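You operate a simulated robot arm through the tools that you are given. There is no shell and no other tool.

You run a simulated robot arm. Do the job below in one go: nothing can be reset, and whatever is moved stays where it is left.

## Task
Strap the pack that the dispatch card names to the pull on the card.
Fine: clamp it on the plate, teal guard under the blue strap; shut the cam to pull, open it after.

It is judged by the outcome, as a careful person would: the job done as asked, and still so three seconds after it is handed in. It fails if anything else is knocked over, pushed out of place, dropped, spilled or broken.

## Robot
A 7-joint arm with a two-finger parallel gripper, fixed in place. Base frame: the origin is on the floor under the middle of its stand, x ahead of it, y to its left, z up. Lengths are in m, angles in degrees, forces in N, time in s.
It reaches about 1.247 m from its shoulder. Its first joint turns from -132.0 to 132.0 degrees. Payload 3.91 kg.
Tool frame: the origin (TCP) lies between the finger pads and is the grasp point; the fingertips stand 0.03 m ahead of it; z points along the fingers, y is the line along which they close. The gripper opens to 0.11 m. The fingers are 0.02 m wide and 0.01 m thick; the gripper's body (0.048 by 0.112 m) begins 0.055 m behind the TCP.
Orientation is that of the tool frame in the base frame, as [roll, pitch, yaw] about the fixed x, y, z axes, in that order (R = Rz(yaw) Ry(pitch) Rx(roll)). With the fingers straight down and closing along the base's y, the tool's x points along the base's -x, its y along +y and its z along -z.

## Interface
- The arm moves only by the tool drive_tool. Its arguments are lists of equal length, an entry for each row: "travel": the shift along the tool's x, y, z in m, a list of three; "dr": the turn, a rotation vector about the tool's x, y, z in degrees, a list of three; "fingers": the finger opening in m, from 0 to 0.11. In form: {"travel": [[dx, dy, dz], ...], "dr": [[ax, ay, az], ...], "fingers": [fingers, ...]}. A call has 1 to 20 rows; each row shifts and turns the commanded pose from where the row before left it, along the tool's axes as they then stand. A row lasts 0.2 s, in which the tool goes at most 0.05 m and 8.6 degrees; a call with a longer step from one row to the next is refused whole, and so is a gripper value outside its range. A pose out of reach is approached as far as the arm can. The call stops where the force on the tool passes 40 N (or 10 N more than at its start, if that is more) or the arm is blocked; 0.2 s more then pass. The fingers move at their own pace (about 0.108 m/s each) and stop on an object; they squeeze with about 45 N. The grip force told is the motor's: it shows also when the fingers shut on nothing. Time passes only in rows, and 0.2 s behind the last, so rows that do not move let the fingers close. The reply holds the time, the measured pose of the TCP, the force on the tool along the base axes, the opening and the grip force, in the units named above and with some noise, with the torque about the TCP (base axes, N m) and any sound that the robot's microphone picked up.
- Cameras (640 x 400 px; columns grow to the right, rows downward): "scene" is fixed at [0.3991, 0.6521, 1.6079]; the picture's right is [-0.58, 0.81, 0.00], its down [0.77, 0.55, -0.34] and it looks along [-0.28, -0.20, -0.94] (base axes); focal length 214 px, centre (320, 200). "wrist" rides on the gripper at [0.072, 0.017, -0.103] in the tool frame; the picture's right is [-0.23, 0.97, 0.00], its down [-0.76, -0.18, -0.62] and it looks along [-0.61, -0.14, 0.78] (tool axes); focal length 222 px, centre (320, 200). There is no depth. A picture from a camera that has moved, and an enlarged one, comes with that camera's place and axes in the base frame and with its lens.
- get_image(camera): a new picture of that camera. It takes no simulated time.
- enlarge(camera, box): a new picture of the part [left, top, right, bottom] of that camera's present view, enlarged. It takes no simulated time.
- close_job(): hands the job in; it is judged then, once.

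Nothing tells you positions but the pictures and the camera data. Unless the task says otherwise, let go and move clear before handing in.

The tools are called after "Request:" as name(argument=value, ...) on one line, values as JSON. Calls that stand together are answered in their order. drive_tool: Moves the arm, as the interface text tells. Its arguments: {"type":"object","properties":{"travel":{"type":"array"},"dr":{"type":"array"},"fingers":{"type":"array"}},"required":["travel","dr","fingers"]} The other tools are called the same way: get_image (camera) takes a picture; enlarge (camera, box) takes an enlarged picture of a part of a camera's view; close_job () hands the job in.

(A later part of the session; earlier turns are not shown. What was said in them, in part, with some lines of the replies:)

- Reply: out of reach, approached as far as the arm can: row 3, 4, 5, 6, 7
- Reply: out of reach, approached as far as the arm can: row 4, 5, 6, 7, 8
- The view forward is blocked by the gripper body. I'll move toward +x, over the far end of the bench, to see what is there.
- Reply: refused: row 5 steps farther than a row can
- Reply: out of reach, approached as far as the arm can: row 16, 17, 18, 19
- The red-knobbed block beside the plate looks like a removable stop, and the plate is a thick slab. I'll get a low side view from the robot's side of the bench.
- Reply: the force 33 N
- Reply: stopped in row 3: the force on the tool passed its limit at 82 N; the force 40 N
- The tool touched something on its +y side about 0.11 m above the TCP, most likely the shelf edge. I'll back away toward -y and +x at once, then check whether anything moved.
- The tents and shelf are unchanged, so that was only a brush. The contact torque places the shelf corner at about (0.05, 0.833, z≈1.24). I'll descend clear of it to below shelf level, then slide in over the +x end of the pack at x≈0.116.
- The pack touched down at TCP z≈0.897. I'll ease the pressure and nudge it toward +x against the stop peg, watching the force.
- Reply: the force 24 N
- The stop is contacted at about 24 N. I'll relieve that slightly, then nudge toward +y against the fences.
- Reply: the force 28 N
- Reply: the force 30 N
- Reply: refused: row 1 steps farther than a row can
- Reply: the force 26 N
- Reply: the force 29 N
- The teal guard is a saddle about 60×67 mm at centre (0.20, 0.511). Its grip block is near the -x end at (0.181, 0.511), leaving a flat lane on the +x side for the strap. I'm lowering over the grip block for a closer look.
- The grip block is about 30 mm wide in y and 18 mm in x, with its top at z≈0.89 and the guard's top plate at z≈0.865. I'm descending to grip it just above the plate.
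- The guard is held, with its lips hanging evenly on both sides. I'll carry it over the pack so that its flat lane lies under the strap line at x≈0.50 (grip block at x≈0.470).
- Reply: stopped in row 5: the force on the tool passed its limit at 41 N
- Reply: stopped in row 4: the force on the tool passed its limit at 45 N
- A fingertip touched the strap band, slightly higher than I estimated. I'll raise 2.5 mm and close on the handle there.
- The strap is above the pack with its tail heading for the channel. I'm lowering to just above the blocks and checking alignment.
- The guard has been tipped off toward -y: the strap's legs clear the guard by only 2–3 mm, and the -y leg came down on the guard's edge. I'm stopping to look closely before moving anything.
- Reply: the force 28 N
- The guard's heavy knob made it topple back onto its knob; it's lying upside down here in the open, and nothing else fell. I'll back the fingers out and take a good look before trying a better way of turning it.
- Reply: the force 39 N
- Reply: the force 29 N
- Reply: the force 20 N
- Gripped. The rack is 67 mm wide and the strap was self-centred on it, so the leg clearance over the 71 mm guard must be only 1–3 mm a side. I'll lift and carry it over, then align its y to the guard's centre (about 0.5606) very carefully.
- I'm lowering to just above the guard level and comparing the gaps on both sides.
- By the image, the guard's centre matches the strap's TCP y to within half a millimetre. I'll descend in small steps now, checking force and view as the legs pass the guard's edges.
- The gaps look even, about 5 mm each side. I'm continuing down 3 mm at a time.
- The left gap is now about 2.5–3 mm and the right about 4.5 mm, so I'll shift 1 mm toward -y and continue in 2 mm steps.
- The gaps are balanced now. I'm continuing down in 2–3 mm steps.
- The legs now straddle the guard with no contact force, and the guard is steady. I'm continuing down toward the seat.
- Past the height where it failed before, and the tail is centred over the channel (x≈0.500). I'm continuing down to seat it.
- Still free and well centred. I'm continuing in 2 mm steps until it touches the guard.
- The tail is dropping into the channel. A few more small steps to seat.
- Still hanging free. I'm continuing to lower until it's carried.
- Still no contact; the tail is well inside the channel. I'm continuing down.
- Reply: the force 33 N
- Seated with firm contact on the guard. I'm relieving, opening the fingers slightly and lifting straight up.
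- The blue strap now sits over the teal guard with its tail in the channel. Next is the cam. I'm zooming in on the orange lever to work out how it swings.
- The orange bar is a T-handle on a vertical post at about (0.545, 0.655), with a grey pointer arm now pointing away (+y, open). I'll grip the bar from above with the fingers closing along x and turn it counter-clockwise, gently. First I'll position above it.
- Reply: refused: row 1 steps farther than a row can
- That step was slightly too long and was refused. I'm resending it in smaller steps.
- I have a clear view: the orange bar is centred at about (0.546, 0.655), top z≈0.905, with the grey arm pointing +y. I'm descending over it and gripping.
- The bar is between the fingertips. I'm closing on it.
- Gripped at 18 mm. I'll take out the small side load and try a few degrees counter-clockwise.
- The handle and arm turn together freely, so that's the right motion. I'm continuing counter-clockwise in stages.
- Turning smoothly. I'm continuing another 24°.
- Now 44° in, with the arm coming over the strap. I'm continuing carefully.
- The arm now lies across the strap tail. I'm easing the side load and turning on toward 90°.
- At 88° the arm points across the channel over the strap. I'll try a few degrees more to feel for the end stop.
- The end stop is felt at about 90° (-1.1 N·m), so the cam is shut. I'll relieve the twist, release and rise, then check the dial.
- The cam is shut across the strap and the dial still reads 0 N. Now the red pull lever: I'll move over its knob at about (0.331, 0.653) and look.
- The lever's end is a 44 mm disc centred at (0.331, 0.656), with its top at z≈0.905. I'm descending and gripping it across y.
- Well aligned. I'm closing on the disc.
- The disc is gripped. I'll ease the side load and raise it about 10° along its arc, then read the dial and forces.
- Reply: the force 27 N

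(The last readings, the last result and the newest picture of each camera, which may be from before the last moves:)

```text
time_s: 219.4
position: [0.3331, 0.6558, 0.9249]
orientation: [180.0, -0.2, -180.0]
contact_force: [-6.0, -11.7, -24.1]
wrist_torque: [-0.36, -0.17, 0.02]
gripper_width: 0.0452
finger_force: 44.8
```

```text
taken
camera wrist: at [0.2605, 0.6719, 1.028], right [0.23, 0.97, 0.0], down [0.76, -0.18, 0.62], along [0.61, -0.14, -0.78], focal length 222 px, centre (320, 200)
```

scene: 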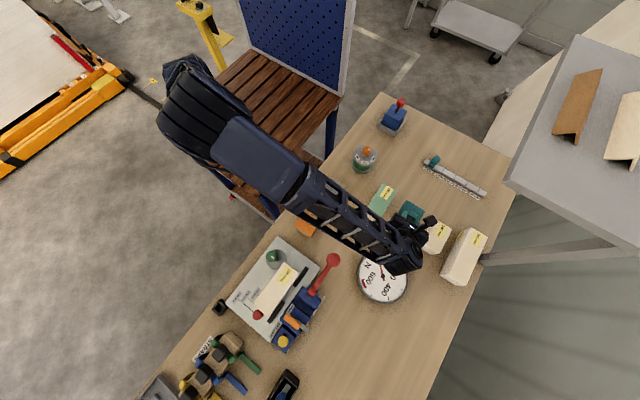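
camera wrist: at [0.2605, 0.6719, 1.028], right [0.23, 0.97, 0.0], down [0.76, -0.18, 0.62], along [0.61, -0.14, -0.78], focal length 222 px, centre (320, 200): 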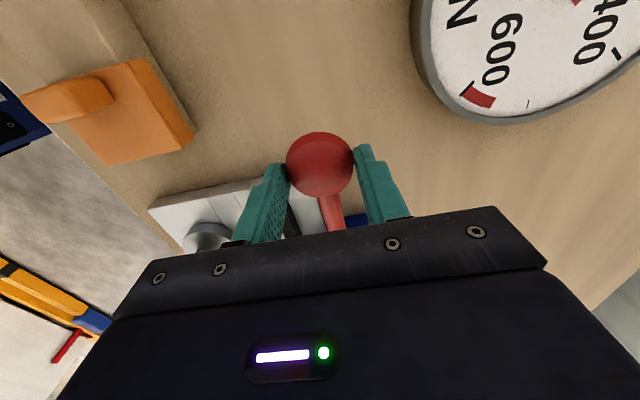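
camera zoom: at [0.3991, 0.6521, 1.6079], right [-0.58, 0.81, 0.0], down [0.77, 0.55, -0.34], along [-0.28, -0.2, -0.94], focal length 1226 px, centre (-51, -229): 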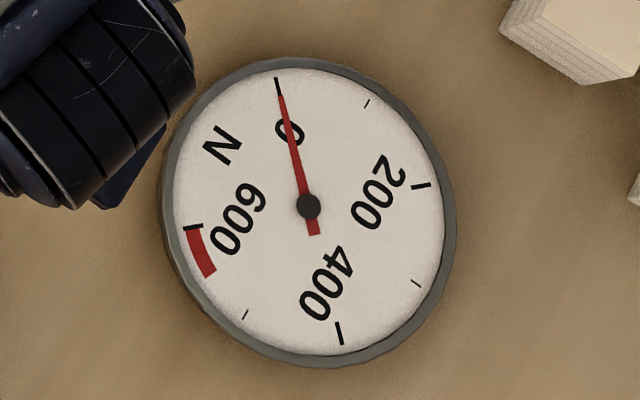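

The fingers slipped up over the disc while the lever stayed put, so it doesn't lift. It may pull the other way, so I'll go back down and try pressing it downward.

Request:
drive_tool(travel=[[0.0015, 0, 0.01], [0, 0, 0.01], [0, 0, 0.005], [0, 0, 0.005], [0, 0, 0.005], [0, 0, 0]], dr=[[0, 0, 0], [0, 0, 0], [0, 0, 0], [0, 0, 0], [0, 0, 0], [0, 0, 0]], fingers=[0.02, 0.02, 0.02, 0.02, 0.02, 0.02])

Request:
enlarge(camera="scene", box=[350, 240, 420, 310])

Request:
get_image(camera="wrist")

```text
time_s: 220.8
position: [0.3341, 0.6547, 0.8914]
orientation: [179.9, 0.1, 179.9]
contact_force: [27.6, -4.4, 15.4]
wrist_torque: [-0.13, -0.98, 0.03]
gripper_width: 0.0451
finger_force: 44.6
```

```text
5.71 times, centred on (385, 275) of scene
camera zoom: at [0.3991, 0.6521, 1.6079], right [-0.58, 0.81, 0.0], down [0.77, 0.55, -0.34], along [-0.28, -0.2, -0.94], focal length 1226 px, centre (-51, -229)
```

zoom: 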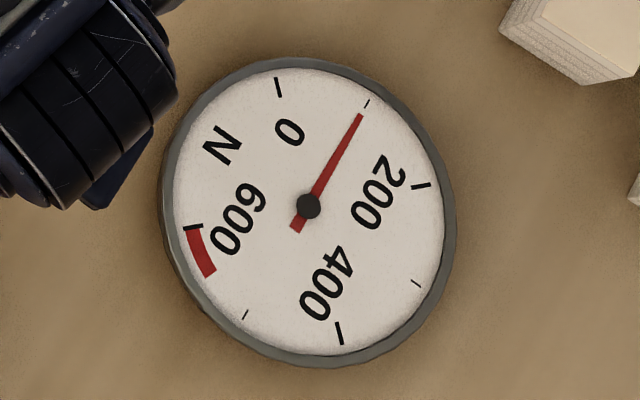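

```text
taken
camera wrist: at [0.261, 0.6716, 0.9938], right [0.23, 0.97, 0.0], down [0.76, -0.18, 0.62], along [0.61, -0.14, -0.78], focal length 222 px, centre (320, 200)
```

wrist: 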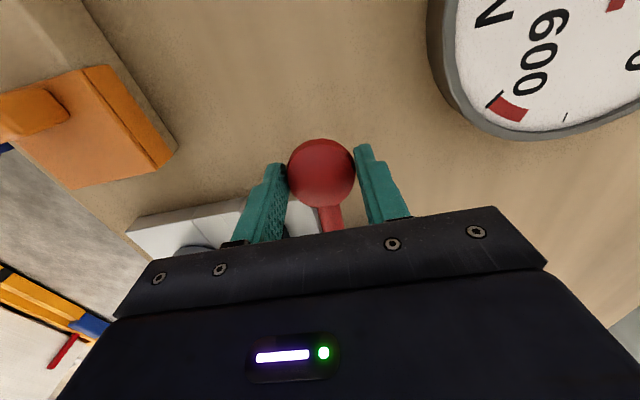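

The dial has moved to about 100 N, so the lever pulls on the downstroke. The fingers would reach the bench before 300 N with this grip. I'll open them to see whether the pull holds when the lever is free.

Request:
drive_tool(travel=[[-0.001, 0, 0], [0, 0, 0], [0, 0, 0]], dr=[[0, 0, 0], [0, 0, 0], [0, 0, 0]], fingers=[0.02, 0.06, 0.06])

Request:
enlarge(camera="scene", box=[350, 240, 420, 310])

Request:
enlarge(camera="wrist", box=[230, 60, 430, 230])

```text
time_s: 221.6
position: [0.3333, 0.6544, 0.8897]
orientation: [-179.9, -0.2, -180.0]
contact_force: [-0.4, -0.4, 0.0]
wrist_torque: [0.03, -0.01, 0.01]
gripper_width: 0.0602
finger_force: 0.0
```

```text
5.71 times, centred on (385, 275) of scene
camera zoom: at [0.3991, 0.6521, 1.6079], right [-0.58, 0.81, 0.0], down [0.77, 0.55, -0.34], along [-0.28, -0.2, -0.94], focal length 1226 px, centre (-51, -229)
```

zoom: 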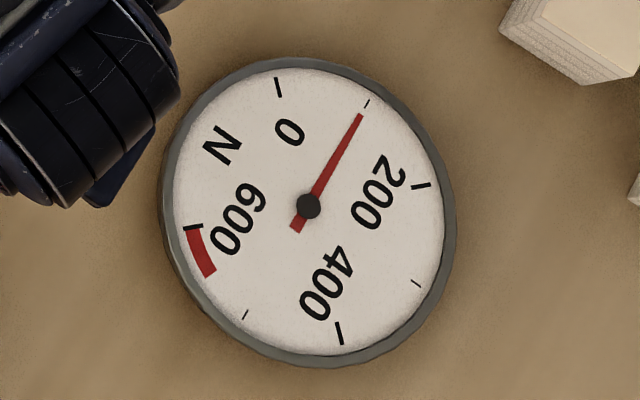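

```text
2.35 times, centred on (330, 145) of wrist
camera zoom: at [0.2596, 0.6718, 0.993], right [0.23, 0.97, 0.0], down [0.76, -0.18, 0.62], along [0.61, -0.14, -0.78], focal length 523 px, centre (296, 329)
```

zoom: 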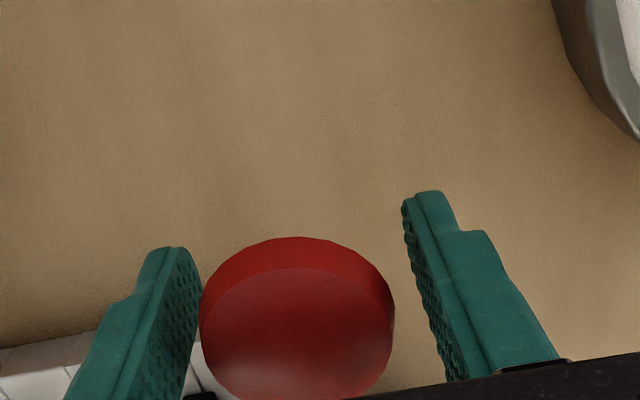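

The dial holds at 100 N with the lever sprung back up, so it ratchets. I'll now push down on the disc with closed fingertips, adding pull in small strokes until the needle reads 300 N.

Request:
drive_tool(travel=[[0, 0, -0.03], [0, 0, -0.04], [0, 0.0015, 0], [0, 0, 0], [0, 0, 0]], dr=[[0, 0, 0], [0, 0, 0], [0, 0, 0], [0, 0, 0], [0, 0, 0]], fingers=[0.06, 0.06, 0.0, 0.0, 0.0])

Request:
enlarge(camera="wrist", box=[230, 60, 430, 230])

Request:
enlarge(camera="scene", box=[350, 240, 420, 310])

```text
time_s: 222.8
position: [0.3345, 0.6564, 0.9606]
orientation: [-179.9, -0.1, 180.0]
contact_force: [-0.3, 0.2, 0.5]
wrist_torque: [0.03, 0.0, -0.01]
gripper_width: 0.0
finger_force: 37.5
```

```text
2.35 times, centred on (330, 145) of wrist
camera zoom: at [0.2607, 0.6737, 1.0629], right [0.23, 0.97, 0.0], down [0.76, -0.18, 0.62], along [0.61, -0.14, -0.78], focal length 523 px, centre (296, 329)
```

zoom: 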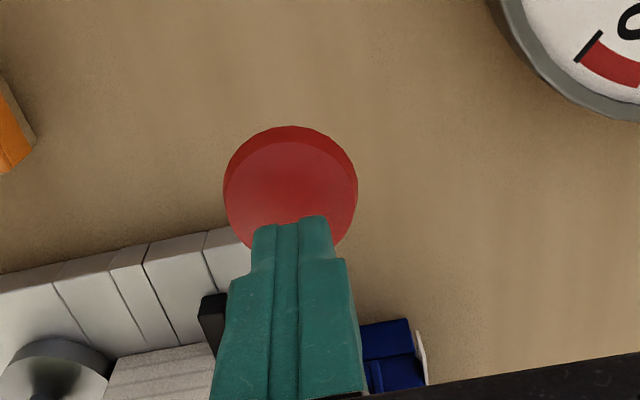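

```text
5.71 times, centred on (385, 275) of scene
camera zoom: at [0.3991, 0.6521, 1.6079], right [-0.58, 0.81, 0.0], down [0.77, 0.55, -0.34], along [-0.28, -0.2, -0.94], focal length 1226 px, centre (-51, -229)
```

zoom: 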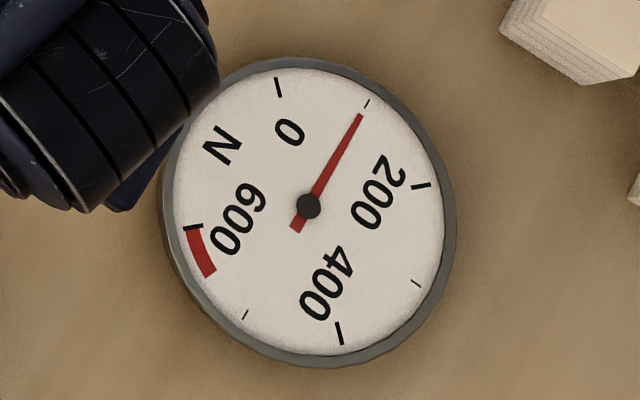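

The fingertips are directly over the disc and the dial still shows 100 N. I'm pressing down gradually.

Request:
drive_tool(travel=[[0, 0, 0.015], [0, 0, 0.008], [0, 0, 0.003], [0, 0, 0.002], [0, 0, 0]], dr=[[0, 0, 0], [0, 0, 0], [0, 0, 0], [0, 0, 0], [0, 0, 0]], fingers=[0.0, 0.0, 0.0, 0.0, 0.0])

Request:
enlarge(camera="scene", box=[350, 240, 420, 310])

```text
time_s: 224.0
position: [0.3338, 0.6586, 0.9325]
orientation: [179.8, -0.1, 180.0]
contact_force: [-0.3, 1.1, 2.6]
wrist_torque: [0.02, 0.0, 0.0]
gripper_width: 0.0
finger_force: 37.8
```

```text
5.71 times, centred on (385, 275) of scene
camera zoom: at [0.3991, 0.6521, 1.6079], right [-0.58, 0.81, 0.0], down [0.77, 0.55, -0.34], along [-0.28, -0.2, -0.94], focal length 1226 px, centre (-51, -229)
```

zoom: 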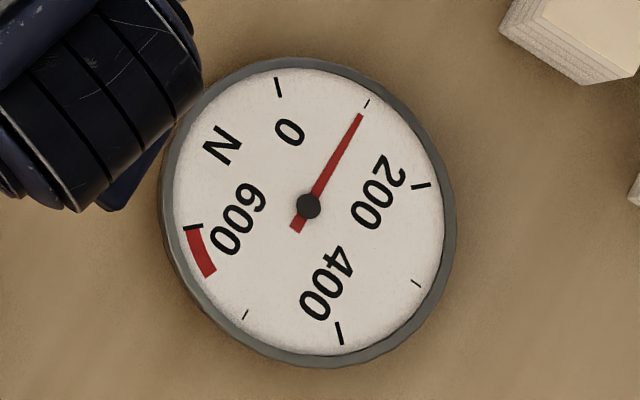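

Contact made. I'm pressing further in small increments and reading the dial each time.

Request:
drive_tool(travel=[[0, 0, 0.003], [0, 0, 0.003], [0, 0, 0]], dr=[[0, 0, 0], [0, 0, 0], [0, 0, 0]], fingers=[0.0, 0.0, 0.0])

Request:
enlarge(camera="scene", box=[350, 240, 420, 310])

Request:
drive_tool(travel=[[0, 0, 0.003], [0, 0, 0.003], [0, 0, 0]], dr=[[0, 0, 0], [0, 0, 0], [0, 0, 0]], fingers=[0.0, 0.0, 0.0])

Request:
enlarge(camera="scene", box=[350, 240, 420, 310])

```text
time_s: 224.8
position: [0.3336, 0.6567, 0.9261]
orientation: [-179.9, 0.0, 180.0]
contact_force: [0.3, 1.2, 3.6]
wrist_torque: [0.07, -0.04, 0.01]
gripper_width: 0.0003
finger_force: 37.6
```

```text
5.71 times, centred on (385, 275) of scene
camera zoom: at [0.3991, 0.6521, 1.6079], right [-0.58, 0.81, 0.0], down [0.77, 0.55, -0.34], along [-0.28, -0.2, -0.94], focal length 1226 px, centre (-51, -229)
```

zoom: 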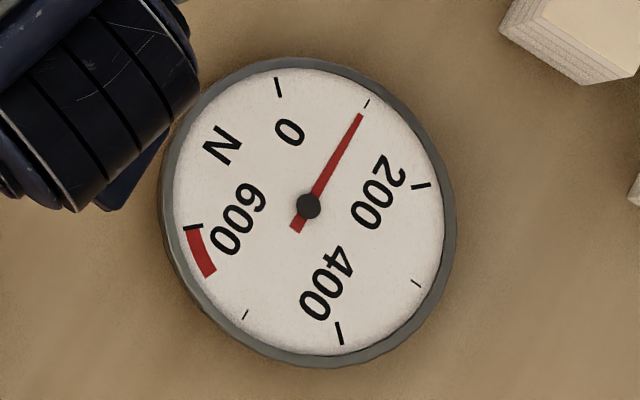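

```text
time_s: 225.6
position: [0.3345, 0.657, 0.9204]
orientation: [-180.0, 0.0, -180.0]
contact_force: [0.0, 0.0, 5.4]
wrist_torque: [-0.02, -0.07, 0.01]
gripper_width: 0.0
finger_force: 37.4
```

```text
5.71 times, centred on (385, 275) of scene
camera zoom: at [0.3991, 0.6521, 1.6079], right [-0.58, 0.81, 0.0], down [0.77, 0.55, -0.34], along [-0.28, -0.2, -0.94], focal length 1226 px, centre (-51, -229)
```

zoom: 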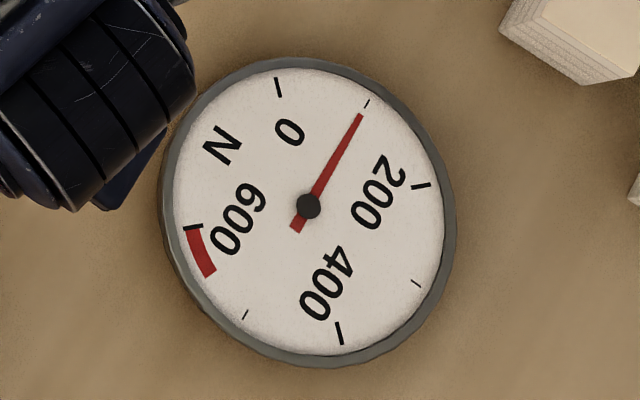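

Still 100 N with only the return spring felt; it seems to click in at a certain depth. I'm continuing.

Request:
drive_tool(travel=[[0, 0, 0.003], [0, 0, 0.003], [0, 0, 0]], dr=[[0, 0, 0], [0, 0, 0], [0, 0, 0]], fingers=[0.0, 0.0, 0.0])

Request:
enlarge(camera="scene", box=[350, 240, 420, 310])

Request:
drive_tool(travel=[[0, 0, 0.003], [0, 0, 0.003], [0, 0, 0]], dr=[[0, 0, 0], [0, 0, 0], [0, 0, 0]], fingers=[0.0, 0.0, 0.0])

Request:
enlarge(camera="scene", box=[350, 240, 420, 310])

```text
time_s: 226.4
position: [0.3316, 0.6566, 0.9141]
orientation: [179.9, 0.0, -179.9]
contact_force: [1.0, 1.7, 5.0]
wrist_torque: [0.06, -0.03, -0.01]
gripper_width: 0.0001
finger_force: 37.9
```

```text
5.71 times, centred on (385, 275) of scene
camera zoom: at [0.3991, 0.6521, 1.6079], right [-0.58, 0.81, 0.0], down [0.77, 0.55, -0.34], along [-0.28, -0.2, -0.94], focal length 1226 px, centre (-51, -229)
```

zoom: 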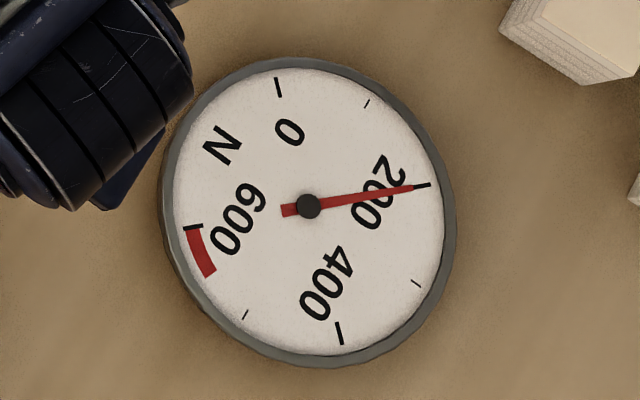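

```text
time_s: 227.2
position: [0.3319, 0.6571, 0.9082]
orientation: [179.9, 0.0, 180.0]
contact_force: [0.6, -1.2, 9.0]
wrist_torque: [-0.06, -0.08, -0.02]
gripper_width: 0.0
finger_force: 37.6
```

```text
5.71 times, centred on (385, 275) of scene
camera zoom: at [0.3991, 0.6521, 1.6079], right [-0.58, 0.81, 0.0], down [0.77, 0.55, -0.34], along [-0.28, -0.2, -0.94], focal length 1226 px, centre (-51, -229)
```

zoom: 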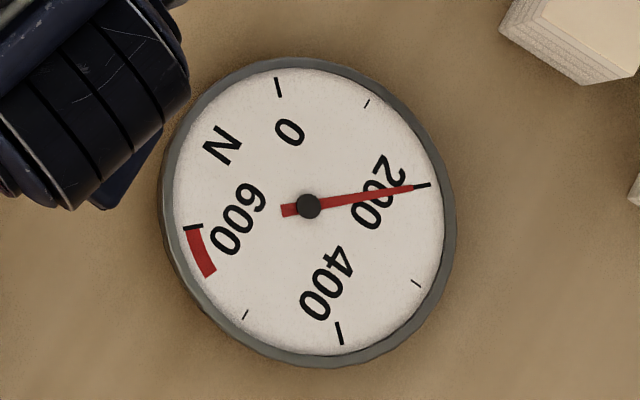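

Each stroke clicks on exactly 100 N; the dial now reads 200 N. I'll let the lever come fully back up and give one more stroke to the same depth.

Request:
drive_tool(travel=[[0, 0, -0.015], [0, 0, -0.02], [0, 0, -0.01], [0, 0, 0]], dr=[[0, 0, 0], [0, 0, 0], [0, 0, 0], [0, 0, 0]], fingers=[0.0, 0.0, 0.0, 0.0])

Request:
enlarge(camera="scene", box=[350, 240, 420, 310])

Request:
drive_tool(travel=[[0, 0, 0.015], [0, 0, 0.008], [0, 0, 0.004], [0, 0, 0.003], [0, 0, 0.003], [0, 0, 0]], dr=[[0, 0, 0], [0, 0, 0], [0, 0, 0], [0, 0, 0], [0, 0, 0], [0, 0, 0]], fingers=[0.0, 0.0, 0.0, 0.0, 0.0, 0.0])

Request:
enlarge(camera="scene", box=[350, 240, 420, 310])

```text
time_s: 228.2
position: [0.3329, 0.6562, 0.9531]
orientation: [-179.9, 0.0, -180.0]
contact_force: [0.8, 0.1, 0.6]
wrist_torque: [0.02, -0.02, 0.01]
gripper_width: 0.0
finger_force: 37.9
```

```text
5.71 times, centred on (385, 275) of scene
camera zoom: at [0.3991, 0.6521, 1.6079], right [-0.58, 0.81, 0.0], down [0.77, 0.55, -0.34], along [-0.28, -0.2, -0.94], focal length 1226 px, centre (-51, -229)
```

zoom: 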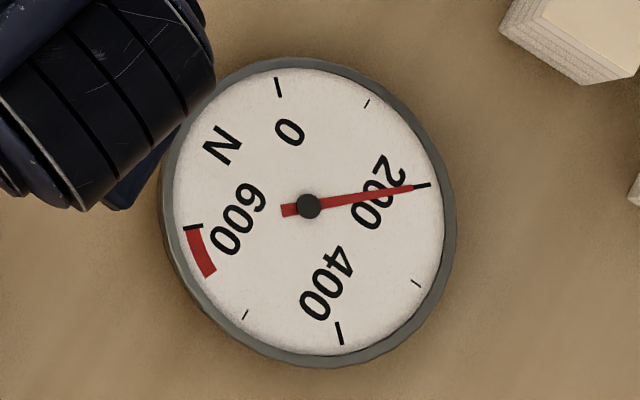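

```text
time_s: 229.6
position: [0.3329, 0.657, 0.9195]
orientation: [-179.9, 0.0, 180.0]
contact_force: [0.5, -0.1, 4.6]
wrist_torque: [-0.02, -0.05, 0.03]
gripper_width: 0.0002
finger_force: 37.2
```

```text
5.71 times, centred on (385, 275) of scene
camera zoom: at [0.3991, 0.6521, 1.6079], right [-0.58, 0.81, 0.0], down [0.77, 0.55, -0.34], along [-0.28, -0.2, -0.94], focal length 1226 px, centre (-51, -229)
```

zoom: 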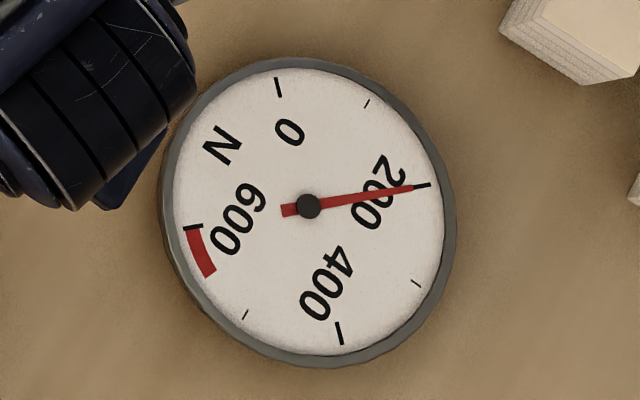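

At 0.9195 it has not clicked yet (it clicked near 0.914 last time). I'm adding small steps to get the click.

Request:
drive_tool(travel=[[0, 0, 0.003], [0, 0, 0]], dr=[[0, 0, 0], [0, 0, 0]], fingers=[0.0, 0.0])

Request:
enlarge(camera="scene", box=[350, 240, 420, 310])

Request:
drive_tool(travel=[[0, 0, 0.002], [0, 0, 0]], dr=[[0, 0, 0], [0, 0, 0]], fingers=[0.0, 0.0])

Request:
enlarge(camera="scene", box=[350, 240, 420, 310])

```text
time_s: 230.2
position: [0.3328, 0.6562, 0.9173]
orientation: [179.9, 0.1, -179.9]
contact_force: [0.1, 0.6, 4.3]
wrist_torque: [0.0, -0.03, -0.04]
gripper_width: 0.0
finger_force: 38.0
```

```text
5.71 times, centred on (385, 275) of scene
camera zoom: at [0.3991, 0.6521, 1.6079], right [-0.58, 0.81, 0.0], down [0.77, 0.55, -0.34], along [-0.28, -0.2, -0.94], focal length 1226 px, centre (-51, -229)
```

zoom: 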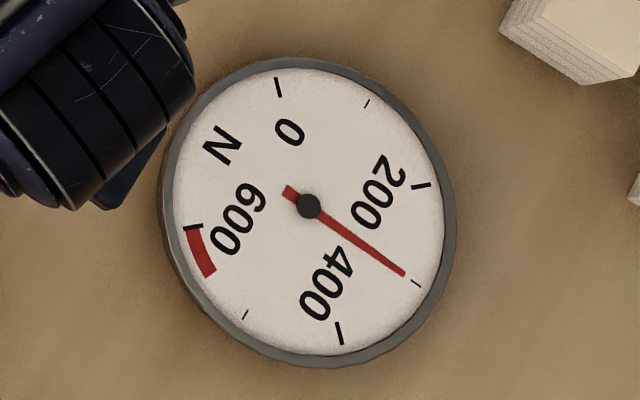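

```text
time_s: 230.8
position: [0.3327, 0.6563, 0.9154]
orientation: [179.8, 0.0, 180.0]
contact_force: [-1.3, 1.2, 4.7]
wrist_torque: [0.07, -0.02, -0.02]
gripper_width: 0.0
finger_force: 37.6
```

```text
5.71 times, centred on (385, 275) of scene
camera zoom: at [0.3991, 0.6521, 1.6079], right [-0.58, 0.81, 0.0], down [0.77, 0.55, -0.34], along [-0.28, -0.2, -0.94], focal length 1226 px, centre (-51, -229)
```

zoom: 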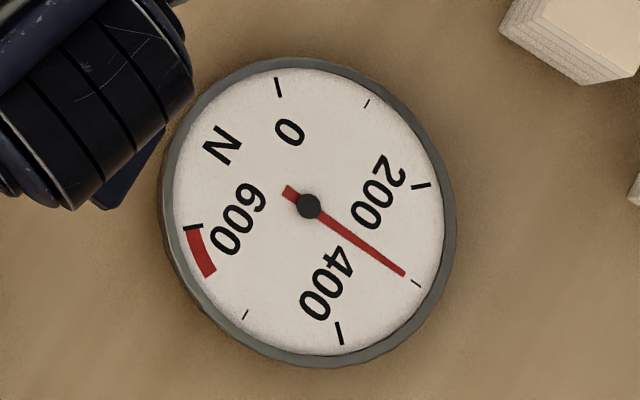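

The dial now reads 300 N. I'll let the lever rise fully and move clear, checking that the reading holds.

Request:
drive_tool(travel=[[0, 0, -0.015], [0, 0, -0.03], [0, 0, -0.04], [0, 0, -0.04], [0, 0, 0], [0, 0, 0]], dr=[[0, 0, 0], [0, 0, 0], [0, 0, 0], [0, 0, 0], [0, 0, 0], [0, 0, 0]], fingers=[0.0, 0.0, 0.0, 0.0, 0.04, 0.045])

Request:
enlarge(camera="scene", box=[350, 240, 420, 310])

Request:
enlarge(camera="scene", box=[235, 245, 345, 345])

```text
time_s: 232.2
position: [0.3314, 0.6563, 1.0392]
orientation: [-180.0, 0.0, -179.9]
contact_force: [0.3, 0.3, 0.5]
wrist_torque: [0.0, 0.01, 0.03]
gripper_width: 0.0452
finger_force: 0.1
```

```text
5.71 times, centred on (385, 275) of scene
camera zoom: at [0.3991, 0.6521, 1.6079], right [-0.58, 0.81, 0.0], down [0.77, 0.55, -0.34], along [-0.28, -0.2, -0.94], focal length 1226 px, centre (-51, -229)
```

zoom: 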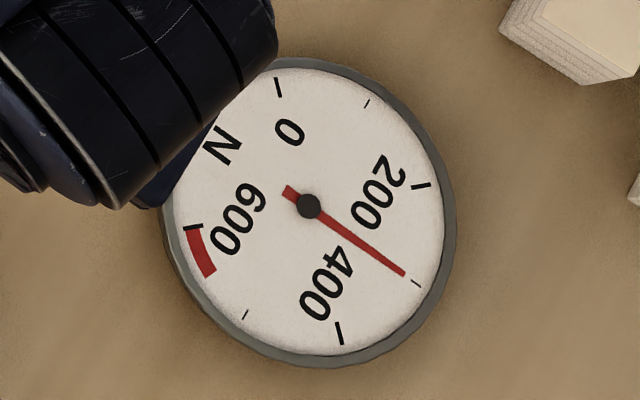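

```text
4.00 times, centred on (290, 295) of scene
camera zoom: at [0.3991, 0.6521, 1.6079], right [-0.58, 0.81, 0.0], down [0.77, 0.55, -0.34], along [-0.28, -0.2, -0.94], focal length 858 px, centre (440, -180)
```

zoom: 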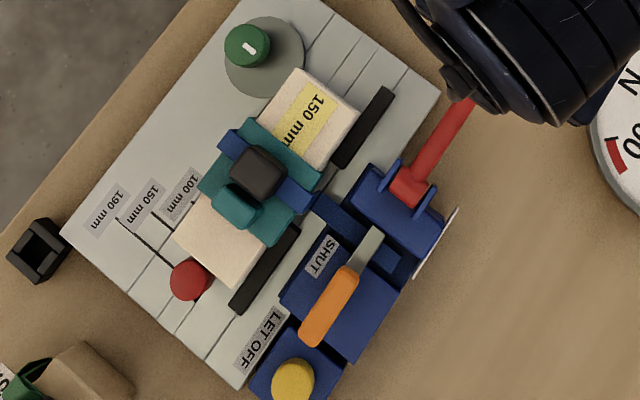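

The pull holds at 300 N. Now I'll open the cam: go back over the orange bar (now lying along x), grip it across y, and turn it back clockwise.

Request:
drive_tool(travel=[[-0.0427, 0, 0], [-0.0427, 0, 0], [-0.0427, 0, 0], [-0.0427, -0.0005, 0], [-0.0427, -0.0005, 0], [0, 0, 0.04], [0, 0, 0.03], [0, 0, 0]], dr=[[0, 0, 0], [0, 0, 0], [0, 0, 0], [0, 0, 0], [0, 0, 0], [0, 0, 0], [0, 0, 0], [0, 0, 0]], fingers=[0.045, 0.045, 0.045, 0.045, 0.045, 0.045, 0.045, 0.045])

Request:
enlarge(camera="wrist", box=[230, 50, 430, 220])

Request:
enlarge(camera="scene", box=[350, 240, 420, 310])

```text
time_s: 234.0
position: [0.5467, 0.6556, 0.9708]
orientation: [-180.0, 0.0, -180.0]
contact_force: [-0.1, -0.2, 0.6]
wrist_torque: [0.01, 0.01, -0.01]
gripper_width: 0.045
finger_force: 0.0
```

```text
2.35 times, centred on (330, 135) of wrist
camera zoom: at [0.4732, 0.6717, 1.0728], right [0.23, 0.97, 0.0], down [0.76, -0.18, 0.62], along [0.61, -0.14, -0.78], focal length 523 px, centre (296, 353)
```

zoom: 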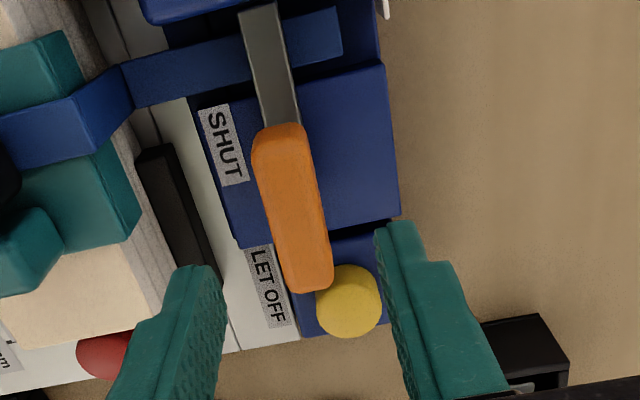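

```text
5.71 times, centred on (385, 275) of scene
camera zoom: at [0.3991, 0.6521, 1.6079], right [-0.58, 0.81, 0.0], down [0.77, 0.55, -0.34], along [-0.28, -0.2, -0.94], focal length 1226 px, centre (-51, -229)
```

zoom: 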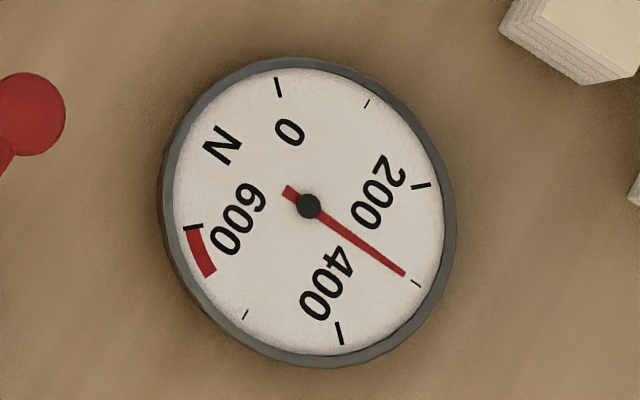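

The bar is centred under the gripper, clear of the LET OFF button. I'm descending and gripping it.

Request:
drive_tool(travel=[[0.0015, 0, 0.03], [0, 0, 0.025], [0, 0, 0.007], [0, 0, 0], [0, 0, 0], [0, 0, 0]], dr=[[0, 0, 0], [0, 0, 0], [0, 0, 0], [0, 0, 0], [0, 0, 0], [0, 0, 0]], fingers=[0.045, 0.045, 0.045, 0.02, 0.0, 0.0])

Request:
enlarge(camera="wrist", box=[230, 60, 430, 230])

```text
time_s: 235.4
position: [0.5438, 0.6549, 0.908]
orientation: [-180.0, 0.1, 180.0]
contact_force: [-4.0, -12.6, -1.7]
wrist_torque: [-0.05, -0.56, -0.04]
gripper_width: 0.0177
finger_force: 44.9
```

```text
2.35 times, centred on (330, 145) of wrist
camera zoom: at [0.4719, 0.6719, 1.0107], right [0.23, 0.97, 0.0], down [0.76, -0.18, 0.62], along [0.61, -0.14, -0.78], focal length 523 px, centre (296, 329)
```

zoom: 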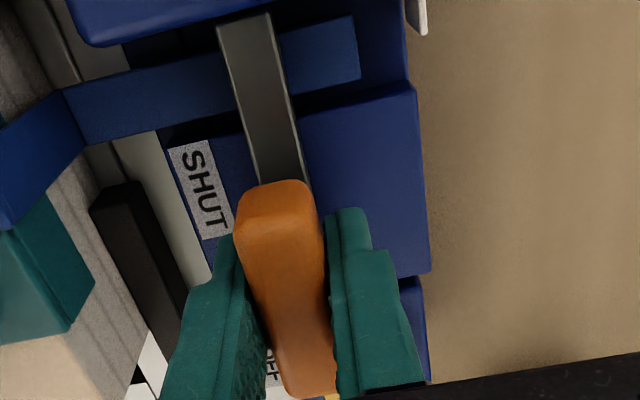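

Gripped. I'm turning it back clockwise in stages.

Request:
drive_tool(travel=[[0, -0.0006, 0], [0, 0, 0], [0, 0, 0], [0, 0, 0], [0, 0, 0]], dr=[[0, 0, 0], [0, 0, 8], [0, 0, 8], [0, 0, 8], [0, 0, 0]], fingers=[0.0, 0.0, 0.0, 0.0, 0.0])

Request:
enlarge(camera="wrist", box=[230, 60, 430, 230])

Request:
enlarge(camera="scene", box=[350, 240, 420, 310])

```text
time_s: 236.6
position: [0.5448, 0.6556, 0.9085]
orientation: [180.0, 0.0, 155.9]
contact_force: [-2.2, -6.5, -7.1]
wrist_torque: [-0.03, -0.15, 0.0]
gripper_width: 0.0178
finger_force: 45.3
```

```text
2.35 times, centred on (330, 145) of wrist
camera zoom: at [0.4851, 0.7, 1.0107], right [0.6, 0.8, 0.0], down [0.62, -0.47, 0.62], along [0.5, -0.38, -0.78], focal length 523 px, centre (296, 329)
```

zoom: 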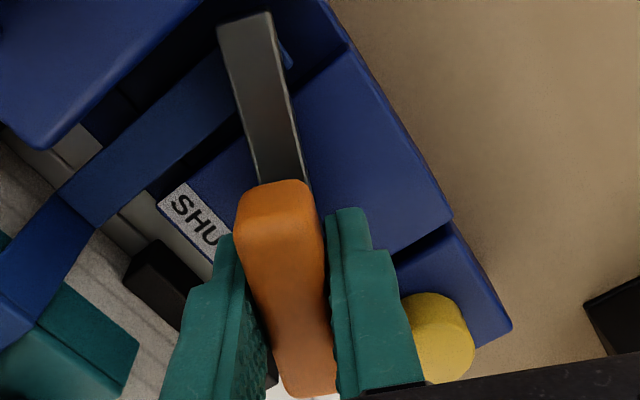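

```text
5.71 times, centred on (385, 275) of scene
camera zoom: at [0.3991, 0.6521, 1.6079], right [-0.58, 0.81, 0.0], down [0.77, 0.55, -0.34], along [-0.28, -0.2, -0.94], focal length 1226 px, centre (-51, -229)
```

zoom: 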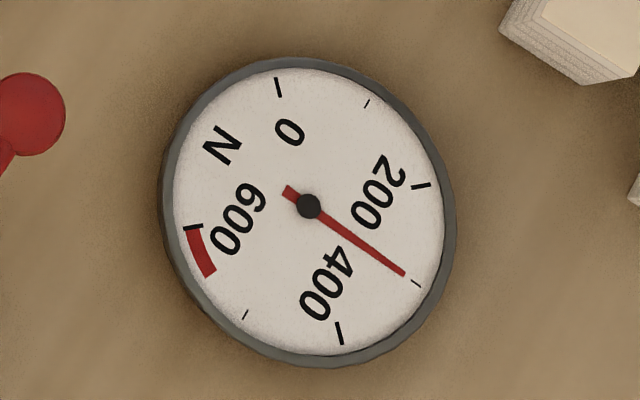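

The dial holds 300 N while the cam opens. I'm continuing clockwise.

Request:
drive_tool(travel=[[0, 0, 0], [0, 0, 0], [0, 0, 0], [0, 0, 0], [0, 0, 0]], dr=[[0, 0, 8], [0, 0, 8], [0, 0, 8], [0, 0, 8], [0, 0, 0]], fingers=[0.0, 0.0, 0.0, 0.0, 0.0])

Request:
enlarge(camera="scene", box=[350, 240, 420, 310])

Request:
drive_tool(travel=[[0, 0, 0], [0, 0, 0], [0, 0, 0], [0, 0, 0], [0, 0, 0]], dr=[[0, 0, 8], [0, 0, 8], [0, 0, 8], [0, 0, 6], [0, 0, 0]], fingers=[0.0, 0.0, 0.0, 0.0, 0.0])

Request:
enlarge(camera="scene", box=[350, 240, 420, 310])

Request:
enlarge(camera="wrist", box=[230, 60, 430, 230])

```text
time_s: 237.8
position: [0.5454, 0.6558, 0.9083]
orientation: [180.0, -0.1, 123.9]
contact_force: [-3.3, -2.5, -7.7]
wrist_torque: [0.36, 0.08, -0.01]
gripper_width: 0.0181
finger_force: 45.0
```

```text
5.71 times, centred on (385, 275) of scene
camera zoom: at [0.3991, 0.6521, 1.6079], right [-0.58, 0.81, 0.0], down [0.77, 0.55, -0.34], along [-0.28, -0.2, -0.94], focal length 1226 px, centre (-51, -229)
```

zoom: 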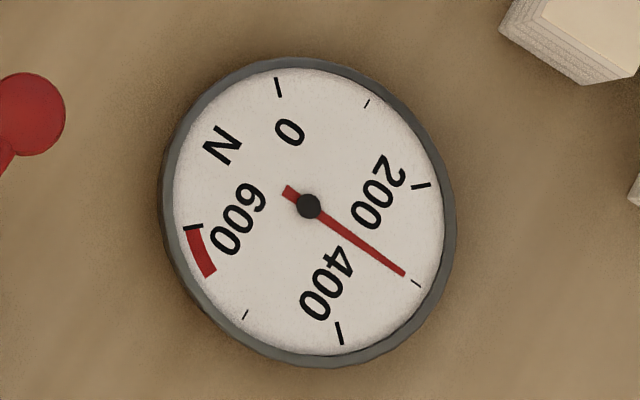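

```text
time_s: 239.0
position: [0.5455, 0.6546, 0.908]
orientation: [-180.0, 0.0, 93.9]
contact_force: [1.6, 4.5, -11.9]
wrist_torque: [1.25, 0.08, -0.05]
gripper_width: 0.0182
finger_force: 44.2
```

```text
5.71 times, centred on (385, 275) of scene
camera zoom: at [0.3991, 0.6521, 1.6079], right [-0.58, 0.81, 0.0], down [0.77, 0.55, -0.34], along [-0.28, -0.2, -0.94], focal length 1226 px, centre (-51, -229)
```

zoom: 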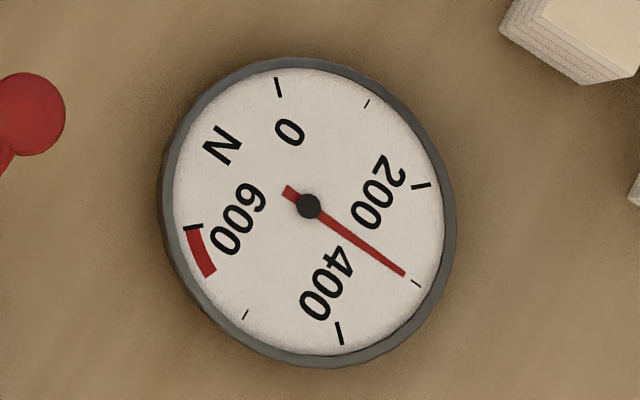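

```text
2.35 times, centred on (330, 145) of wrist
camera zoom: at [0.5567, 0.7287, 1.0108], right [0.99, -0.16, 0.0], down [-0.12, -0.77, 0.62], along [-0.1, -0.61, -0.78], focal length 523 px, centre (296, 329)
```

zoom: 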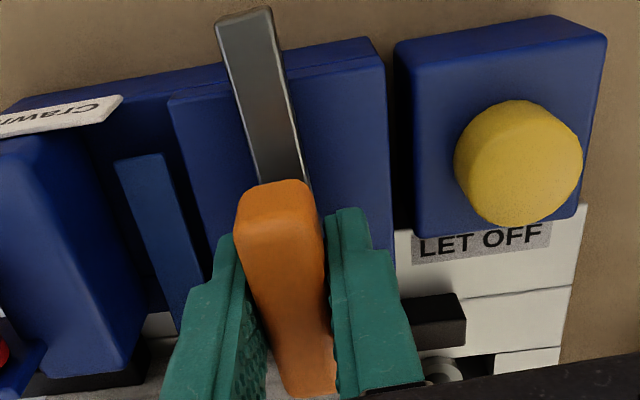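

Nearly fully open and the dial holds 300 N. A few more degrees to the open stop.

Request:
drive_tool(travel=[[0, 0, 0], [0, 0, 0]], dr=[[0, 0, 5], [0, 0, 0]], fingers=[0.0, 0.0])

Request:
enlarge(camera="wrist", box=[230, 60, 430, 230])

```text
time_s: 239.6
position: [0.5461, 0.655, 0.9072]
orientation: [180.0, -0.1, 89.0]
contact_force: [3.5, 8.9, -6.3]
wrist_torque: [-0.38, -0.04, 1.04]
gripper_width: 0.0179
finger_force: 44.8
```

```text
2.35 times, centred on (330, 145) of wrist
camera zoom: at [0.5629, 0.7274, 1.0108], right [0.97, -0.24, 0.0], down [-0.19, -0.76, 0.62], along [-0.15, -0.6, -0.78], focal length 523 px, centre (296, 329)
```

zoom: 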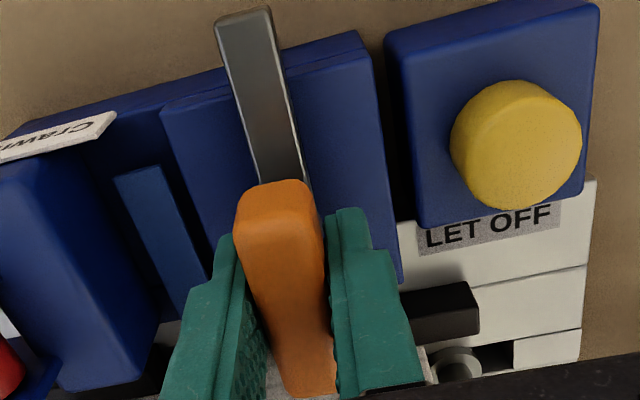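

The open stop is reached. I'm relieving the twist, releasing and rising clear.

Request:
drive_tool(travel=[[0, 0, 0], [0, 0, 0], [0, 0, 0], [0, 0, -0.02], [0, 0, -0.04], [0, 0, -0.045], [0, 0, -0.045], [0, 0, 0]], dr=[[0, 0, -1.5], [0, 0, 0], [0, 0, 0], [0, 0, 0], [0, 0, 0], [0, 0, 0], [0, 0, 0], [0, 0, 0]], fingers=[0.0, 0.03, 0.04, 0.04, 0.04, 0.04, 0.04, 0.04])

Request:
get_image(camera="wrist")

Request:
get_image(camera="scene")

Request:
enlarge(camera="scene", box=[350, 240, 420, 310])

Request:
enlarge(camera="wrist", box=[210, 30, 430, 220])

```text
time_s: 241.4
position: [0.5448, 0.6548, 1.0584]
orientation: [180.0, -0.1, 90.5]
contact_force: [-0.1, 0.9, 0.5]
wrist_torque: [-0.03, 0.03, -0.01]
gripper_width: 0.0401
finger_force: 0.1
```

```text
taken
camera wrist: at [0.5613, 0.7283, 1.1609], right [0.98, -0.22, 0.0], down [-0.17, -0.76, 0.62], along [-0.14, -0.61, -0.78], focal length 222 px, centre (320, 200)
```

wrist: 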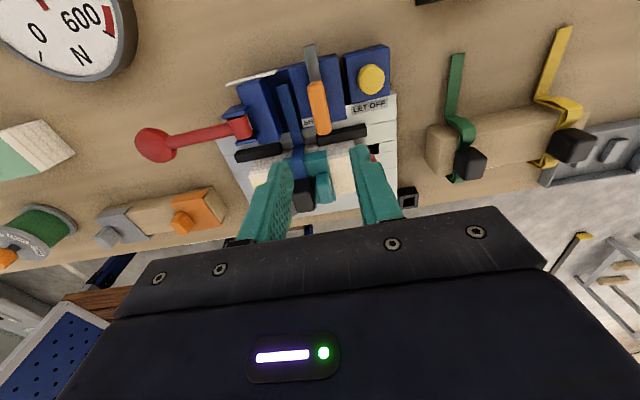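

```text
taken
```

scene: 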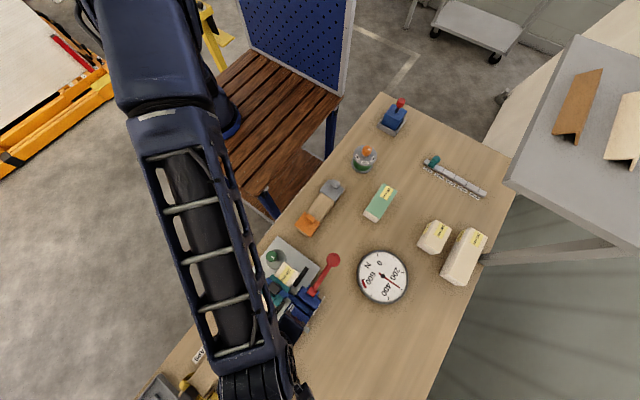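

```text
5.71 times, centred on (385, 275) of scene
camera zoom: at [0.3991, 0.6521, 1.6079], right [-0.58, 0.81, 0.0], down [0.77, 0.55, -0.34], along [-0.28, -0.2, -0.94], focal length 1226 px, centre (-51, -229)
```

zoom: 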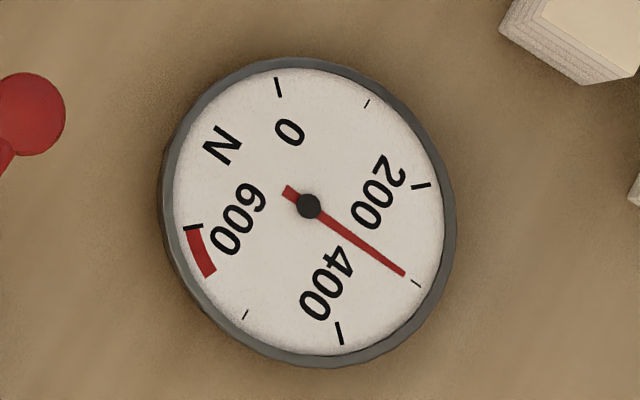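

```text
2.11 times, centred on (320, 125) of wrist
camera zoom: at [0.5613, 0.7283, 1.1609], right [0.98, -0.22, 0.0], down [-0.17, -0.76, 0.62], along [-0.14, -0.61, -0.78], focal length 468 px, centre (320, 358)
```

zoom: 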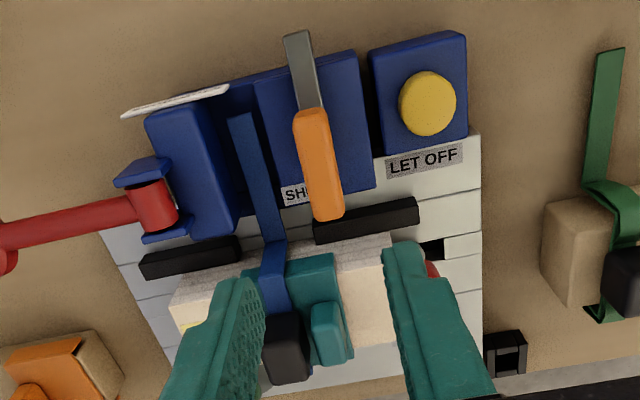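

The dial still reads 300 N with the cam open. I'll move the arm well clear and inspect everything before handing in.

Request:
drive_tool(travel=[[0, 0, -0.045], [0, 0, -0.045], [0, 0, 0], [0, 0, 0], [0, 0, 0], [0, 0, 0], [0, 0, 0], [0, 0, 0], [0, 0, 0], [0, 0, 0], [0, 0, 0], [0, 0, 0], [0, 0, 0], [0.04, -0.02, 0], [0.04, -0.02, 0], [0.04, -0.02, 0], [0.04, -0.02, 0], [0.04, -0.02, 0], [0.04, -0.02, 0], [0.04, -0.02, 0]], dr=[[0, 0, 0], [0, 0, 0], [0, 0, -8.2], [0, 0, -8.2], [0, 0, -8.2], [0, 0, -8.2], [0, 0, -8.2], [0, 0, -8.2], [0, 0, -8.2], [0, 0, -8.2], [0, 0, -8.2], [0, 0, -8.2], [0, 0, -7.5], [0, 0, 0], [0, 0, 0], [0, 0, 0], [0, 0, 0], [0, 0, 0], [0, 0, 0], [0, 0, 0]], fingers=[0.06, 0.06, 0.06, 0.06, 0.06, 0.06, 0.06, 0.06, 0.06, 0.06, 0.06, 0.06, 0.06, 0.06, 0.06, 0.06, 0.06, 0.06, 0.06, 0.06])

Request:
get_image(camera="scene")

Request:
enlarge(camera="scene", box=[220, 235, 340, 345])

Request:
enlarge(camera="scene", box=[130, 300, 300, 400])

Request:
enlarge(camera="scene", box=[350, 240, 420, 310])

```text
time_s: 245.6
position: [0.2661, 0.5163, 1.1462]
orientation: [179.9, 0.0, -180.0]
contact_force: [0.3, 0.0, 0.0]
wrist_torque: [0.0, 0.05, -0.02]
gripper_width: 0.06
finger_force: 0.0
```

```text
taken
```

scene: 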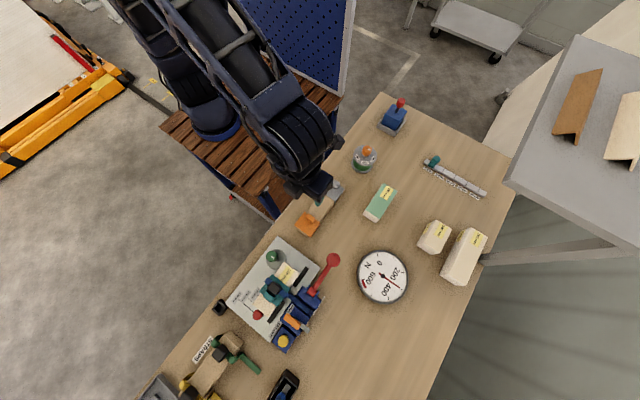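

```text
3.64 times, centred on (280, 290) of scene
camera zoom: at [0.3991, 0.6521, 1.6079], right [-0.58, 0.81, 0.0], down [0.77, 0.55, -0.34], along [-0.28, -0.2, -0.94], focal length 780 px, centre (466, -127)
```

zoom: 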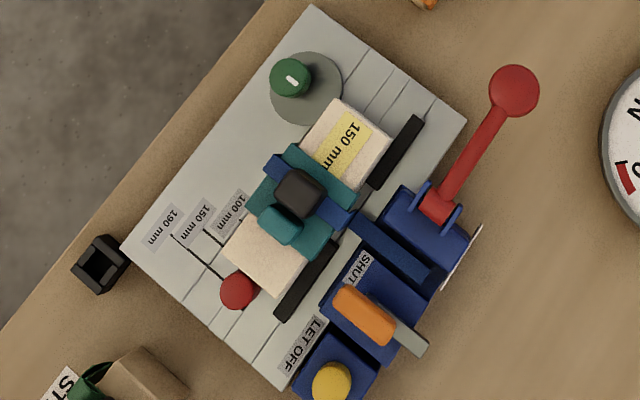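

```text
3.76 times, centred on (215, 350) of scene
camera zoom: at [0.3991, 0.6521, 1.6079], right [-0.58, 0.81, 0.0], down [0.77, 0.55, -0.34], along [-0.28, -0.2, -0.94], focal length 807 px, centre (715, -365)
```

zoom: 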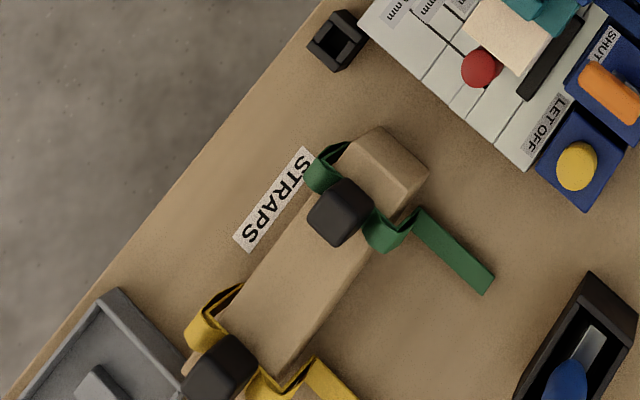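

```text
5.71 times, centred on (385, 275) of scene
camera zoom: at [0.3991, 0.6521, 1.6079], right [-0.58, 0.81, 0.0], down [0.77, 0.55, -0.34], along [-0.28, -0.2, -0.94], focal length 1226 px, centre (-51, -229)
```

zoom: 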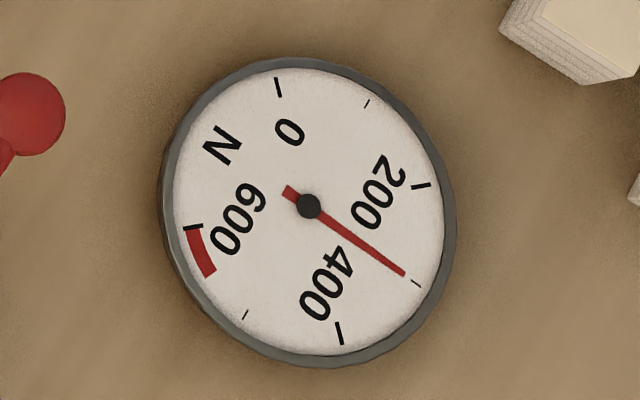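

The strapped pack, guard, strap and dial (300 N) all look right. I'll check the remaining items and the clamp contact from the wrist camera.

Request:
get_image(camera="wrist")

Request:
enlarge(camera="wrist", box=[200, 0, 340, 140])

Request:
enlarge(camera="wrist", box=[280, 90, 440, 220])

Request:
enlarge(camera="scene", box=[290, 170, 370, 250])

Request:
enlarge(camera="scene", box=[255, 240, 305, 290])

```text
taken
camera wrist: at [0.1927, 0.5316, 1.2495], right [0.23, 0.97, 0.0], down [0.76, -0.18, 0.62], along [0.61, -0.14, -0.78], focal length 222 px, centre (320, 200)
```

wrist: 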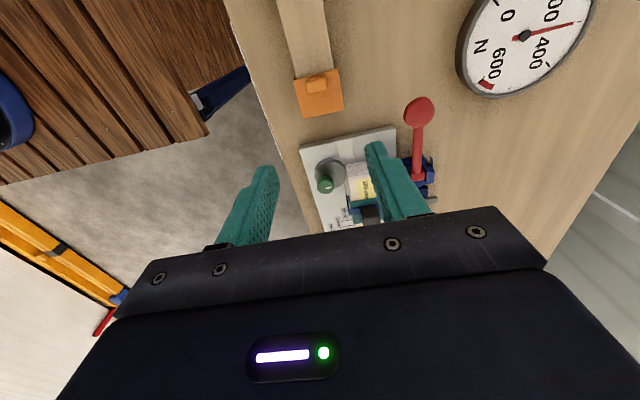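

```text
2.86 times, centred on (270, 70) of wrist
camera zoom: at [0.1927, 0.5316, 1.2495], right [0.23, 0.97, 0.0], down [0.76, -0.18, 0.62], along [0.61, -0.14, -0.78], focal length 635 px, centre (463, 571)
```

zoom: 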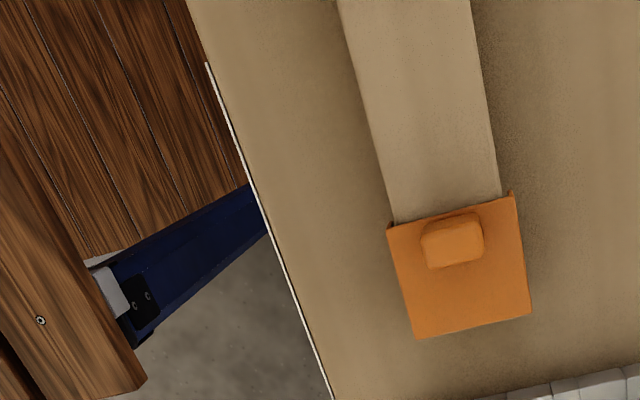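

```text
3.08 times, centred on (360, 155) of wrist
camera zoom: at [0.1927, 0.5316, 1.2495], right [0.23, 0.97, 0.0], down [0.76, -0.18, 0.62], along [0.61, -0.14, -0.78], focal length 684 px, centre (197, 338)
```

zoom: 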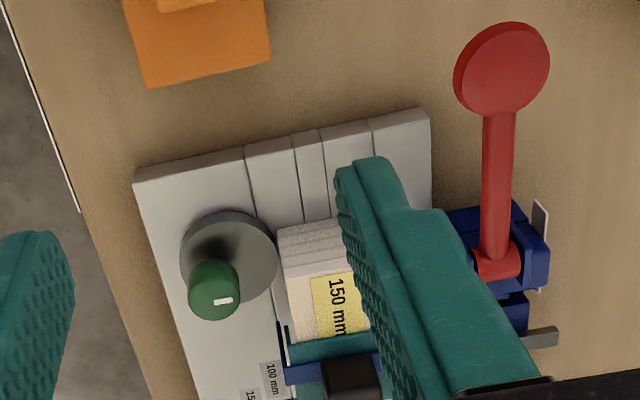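

```text
5.00 times, centred on (330, 210) of scene
camera zoom: at [0.3991, 0.6521, 1.6079], right [-0.58, 0.81, 0.0], down [0.77, 0.55, -0.34], along [-0.28, -0.2, -0.94], focal length 1072 px, centre (270, 150)
```

zoom: 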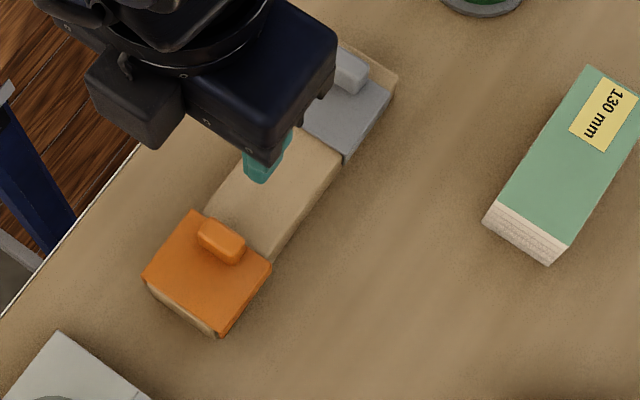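

```text
8.00 times, centred on (280, 265) of scene
camera zoom: at [0.3991, 0.6521, 1.6079], right [-0.58, 0.81, 0.0], down [0.77, 0.55, -0.34], along [-0.28, -0.2, -0.94], focal length 1716 px, centre (640, -320)
```

zoom: 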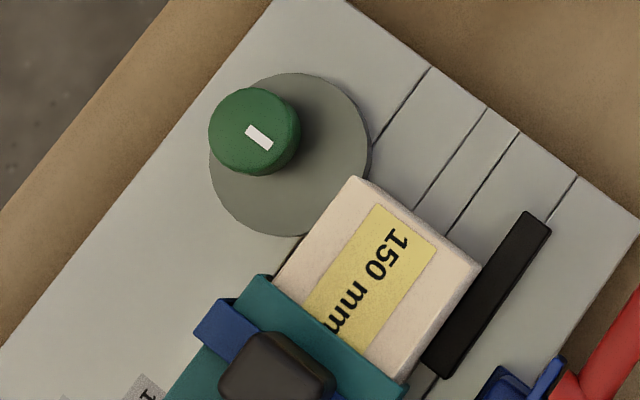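

Everything checks out:
- The 150 mm pack is clamped on the plate, against its stop.
- The teal guard is under the blue strap.
- The dial reads 300 N and the cam is open.
- The grey guard sits about 3 mm off where it started on its rack, from my finger brushing it. The other items look as they were.

The arm is clear with the gripper empty, so I'm handing in the job.

Request:
close_job()

```text
The job is handed in.
```

The job is handed in: the 150 mm pack the dispatch card names is strapped at the card's 300 N.

- **Clamp:** the pack sits against the stop peg (in the 150 mm slot) and the fences, with the green clamp turned onto it.
- **Guard and strap:** the teal guard lies flat on the pack under the blue strap, and the strap's tail is in the tensioner. The guard is turned end for end from how it lay on its rack, so its knob is toward +x. Its flat part is still under the strap.
- **Pull:** I shut the cam, took the pull up to 300 N in three strokes of the red lever, and opened the cam again. The dial still read 300 N after that.

Some things went wrong along the way:

- **Guard tipped over:** on my first try with the strap, its leg tipped the teal guard off the pack. I put the strap back, turned the guard upright on the bench and placed both again.
- **Shelf brushed:** the gripper touched the edge of the side shelf once. Nothing on it moved.
- **Grey guard nudged:** a finger pushed the grey guard about 3 mm on its rack.
- **Near the dial:** the gripper or wrist touched something near the dial once (about 5 N) while I was handling the guard. The dial did not move and still read zero.

The other items looked unchanged in the last pictures. The arm is clear and the gripper is empty.
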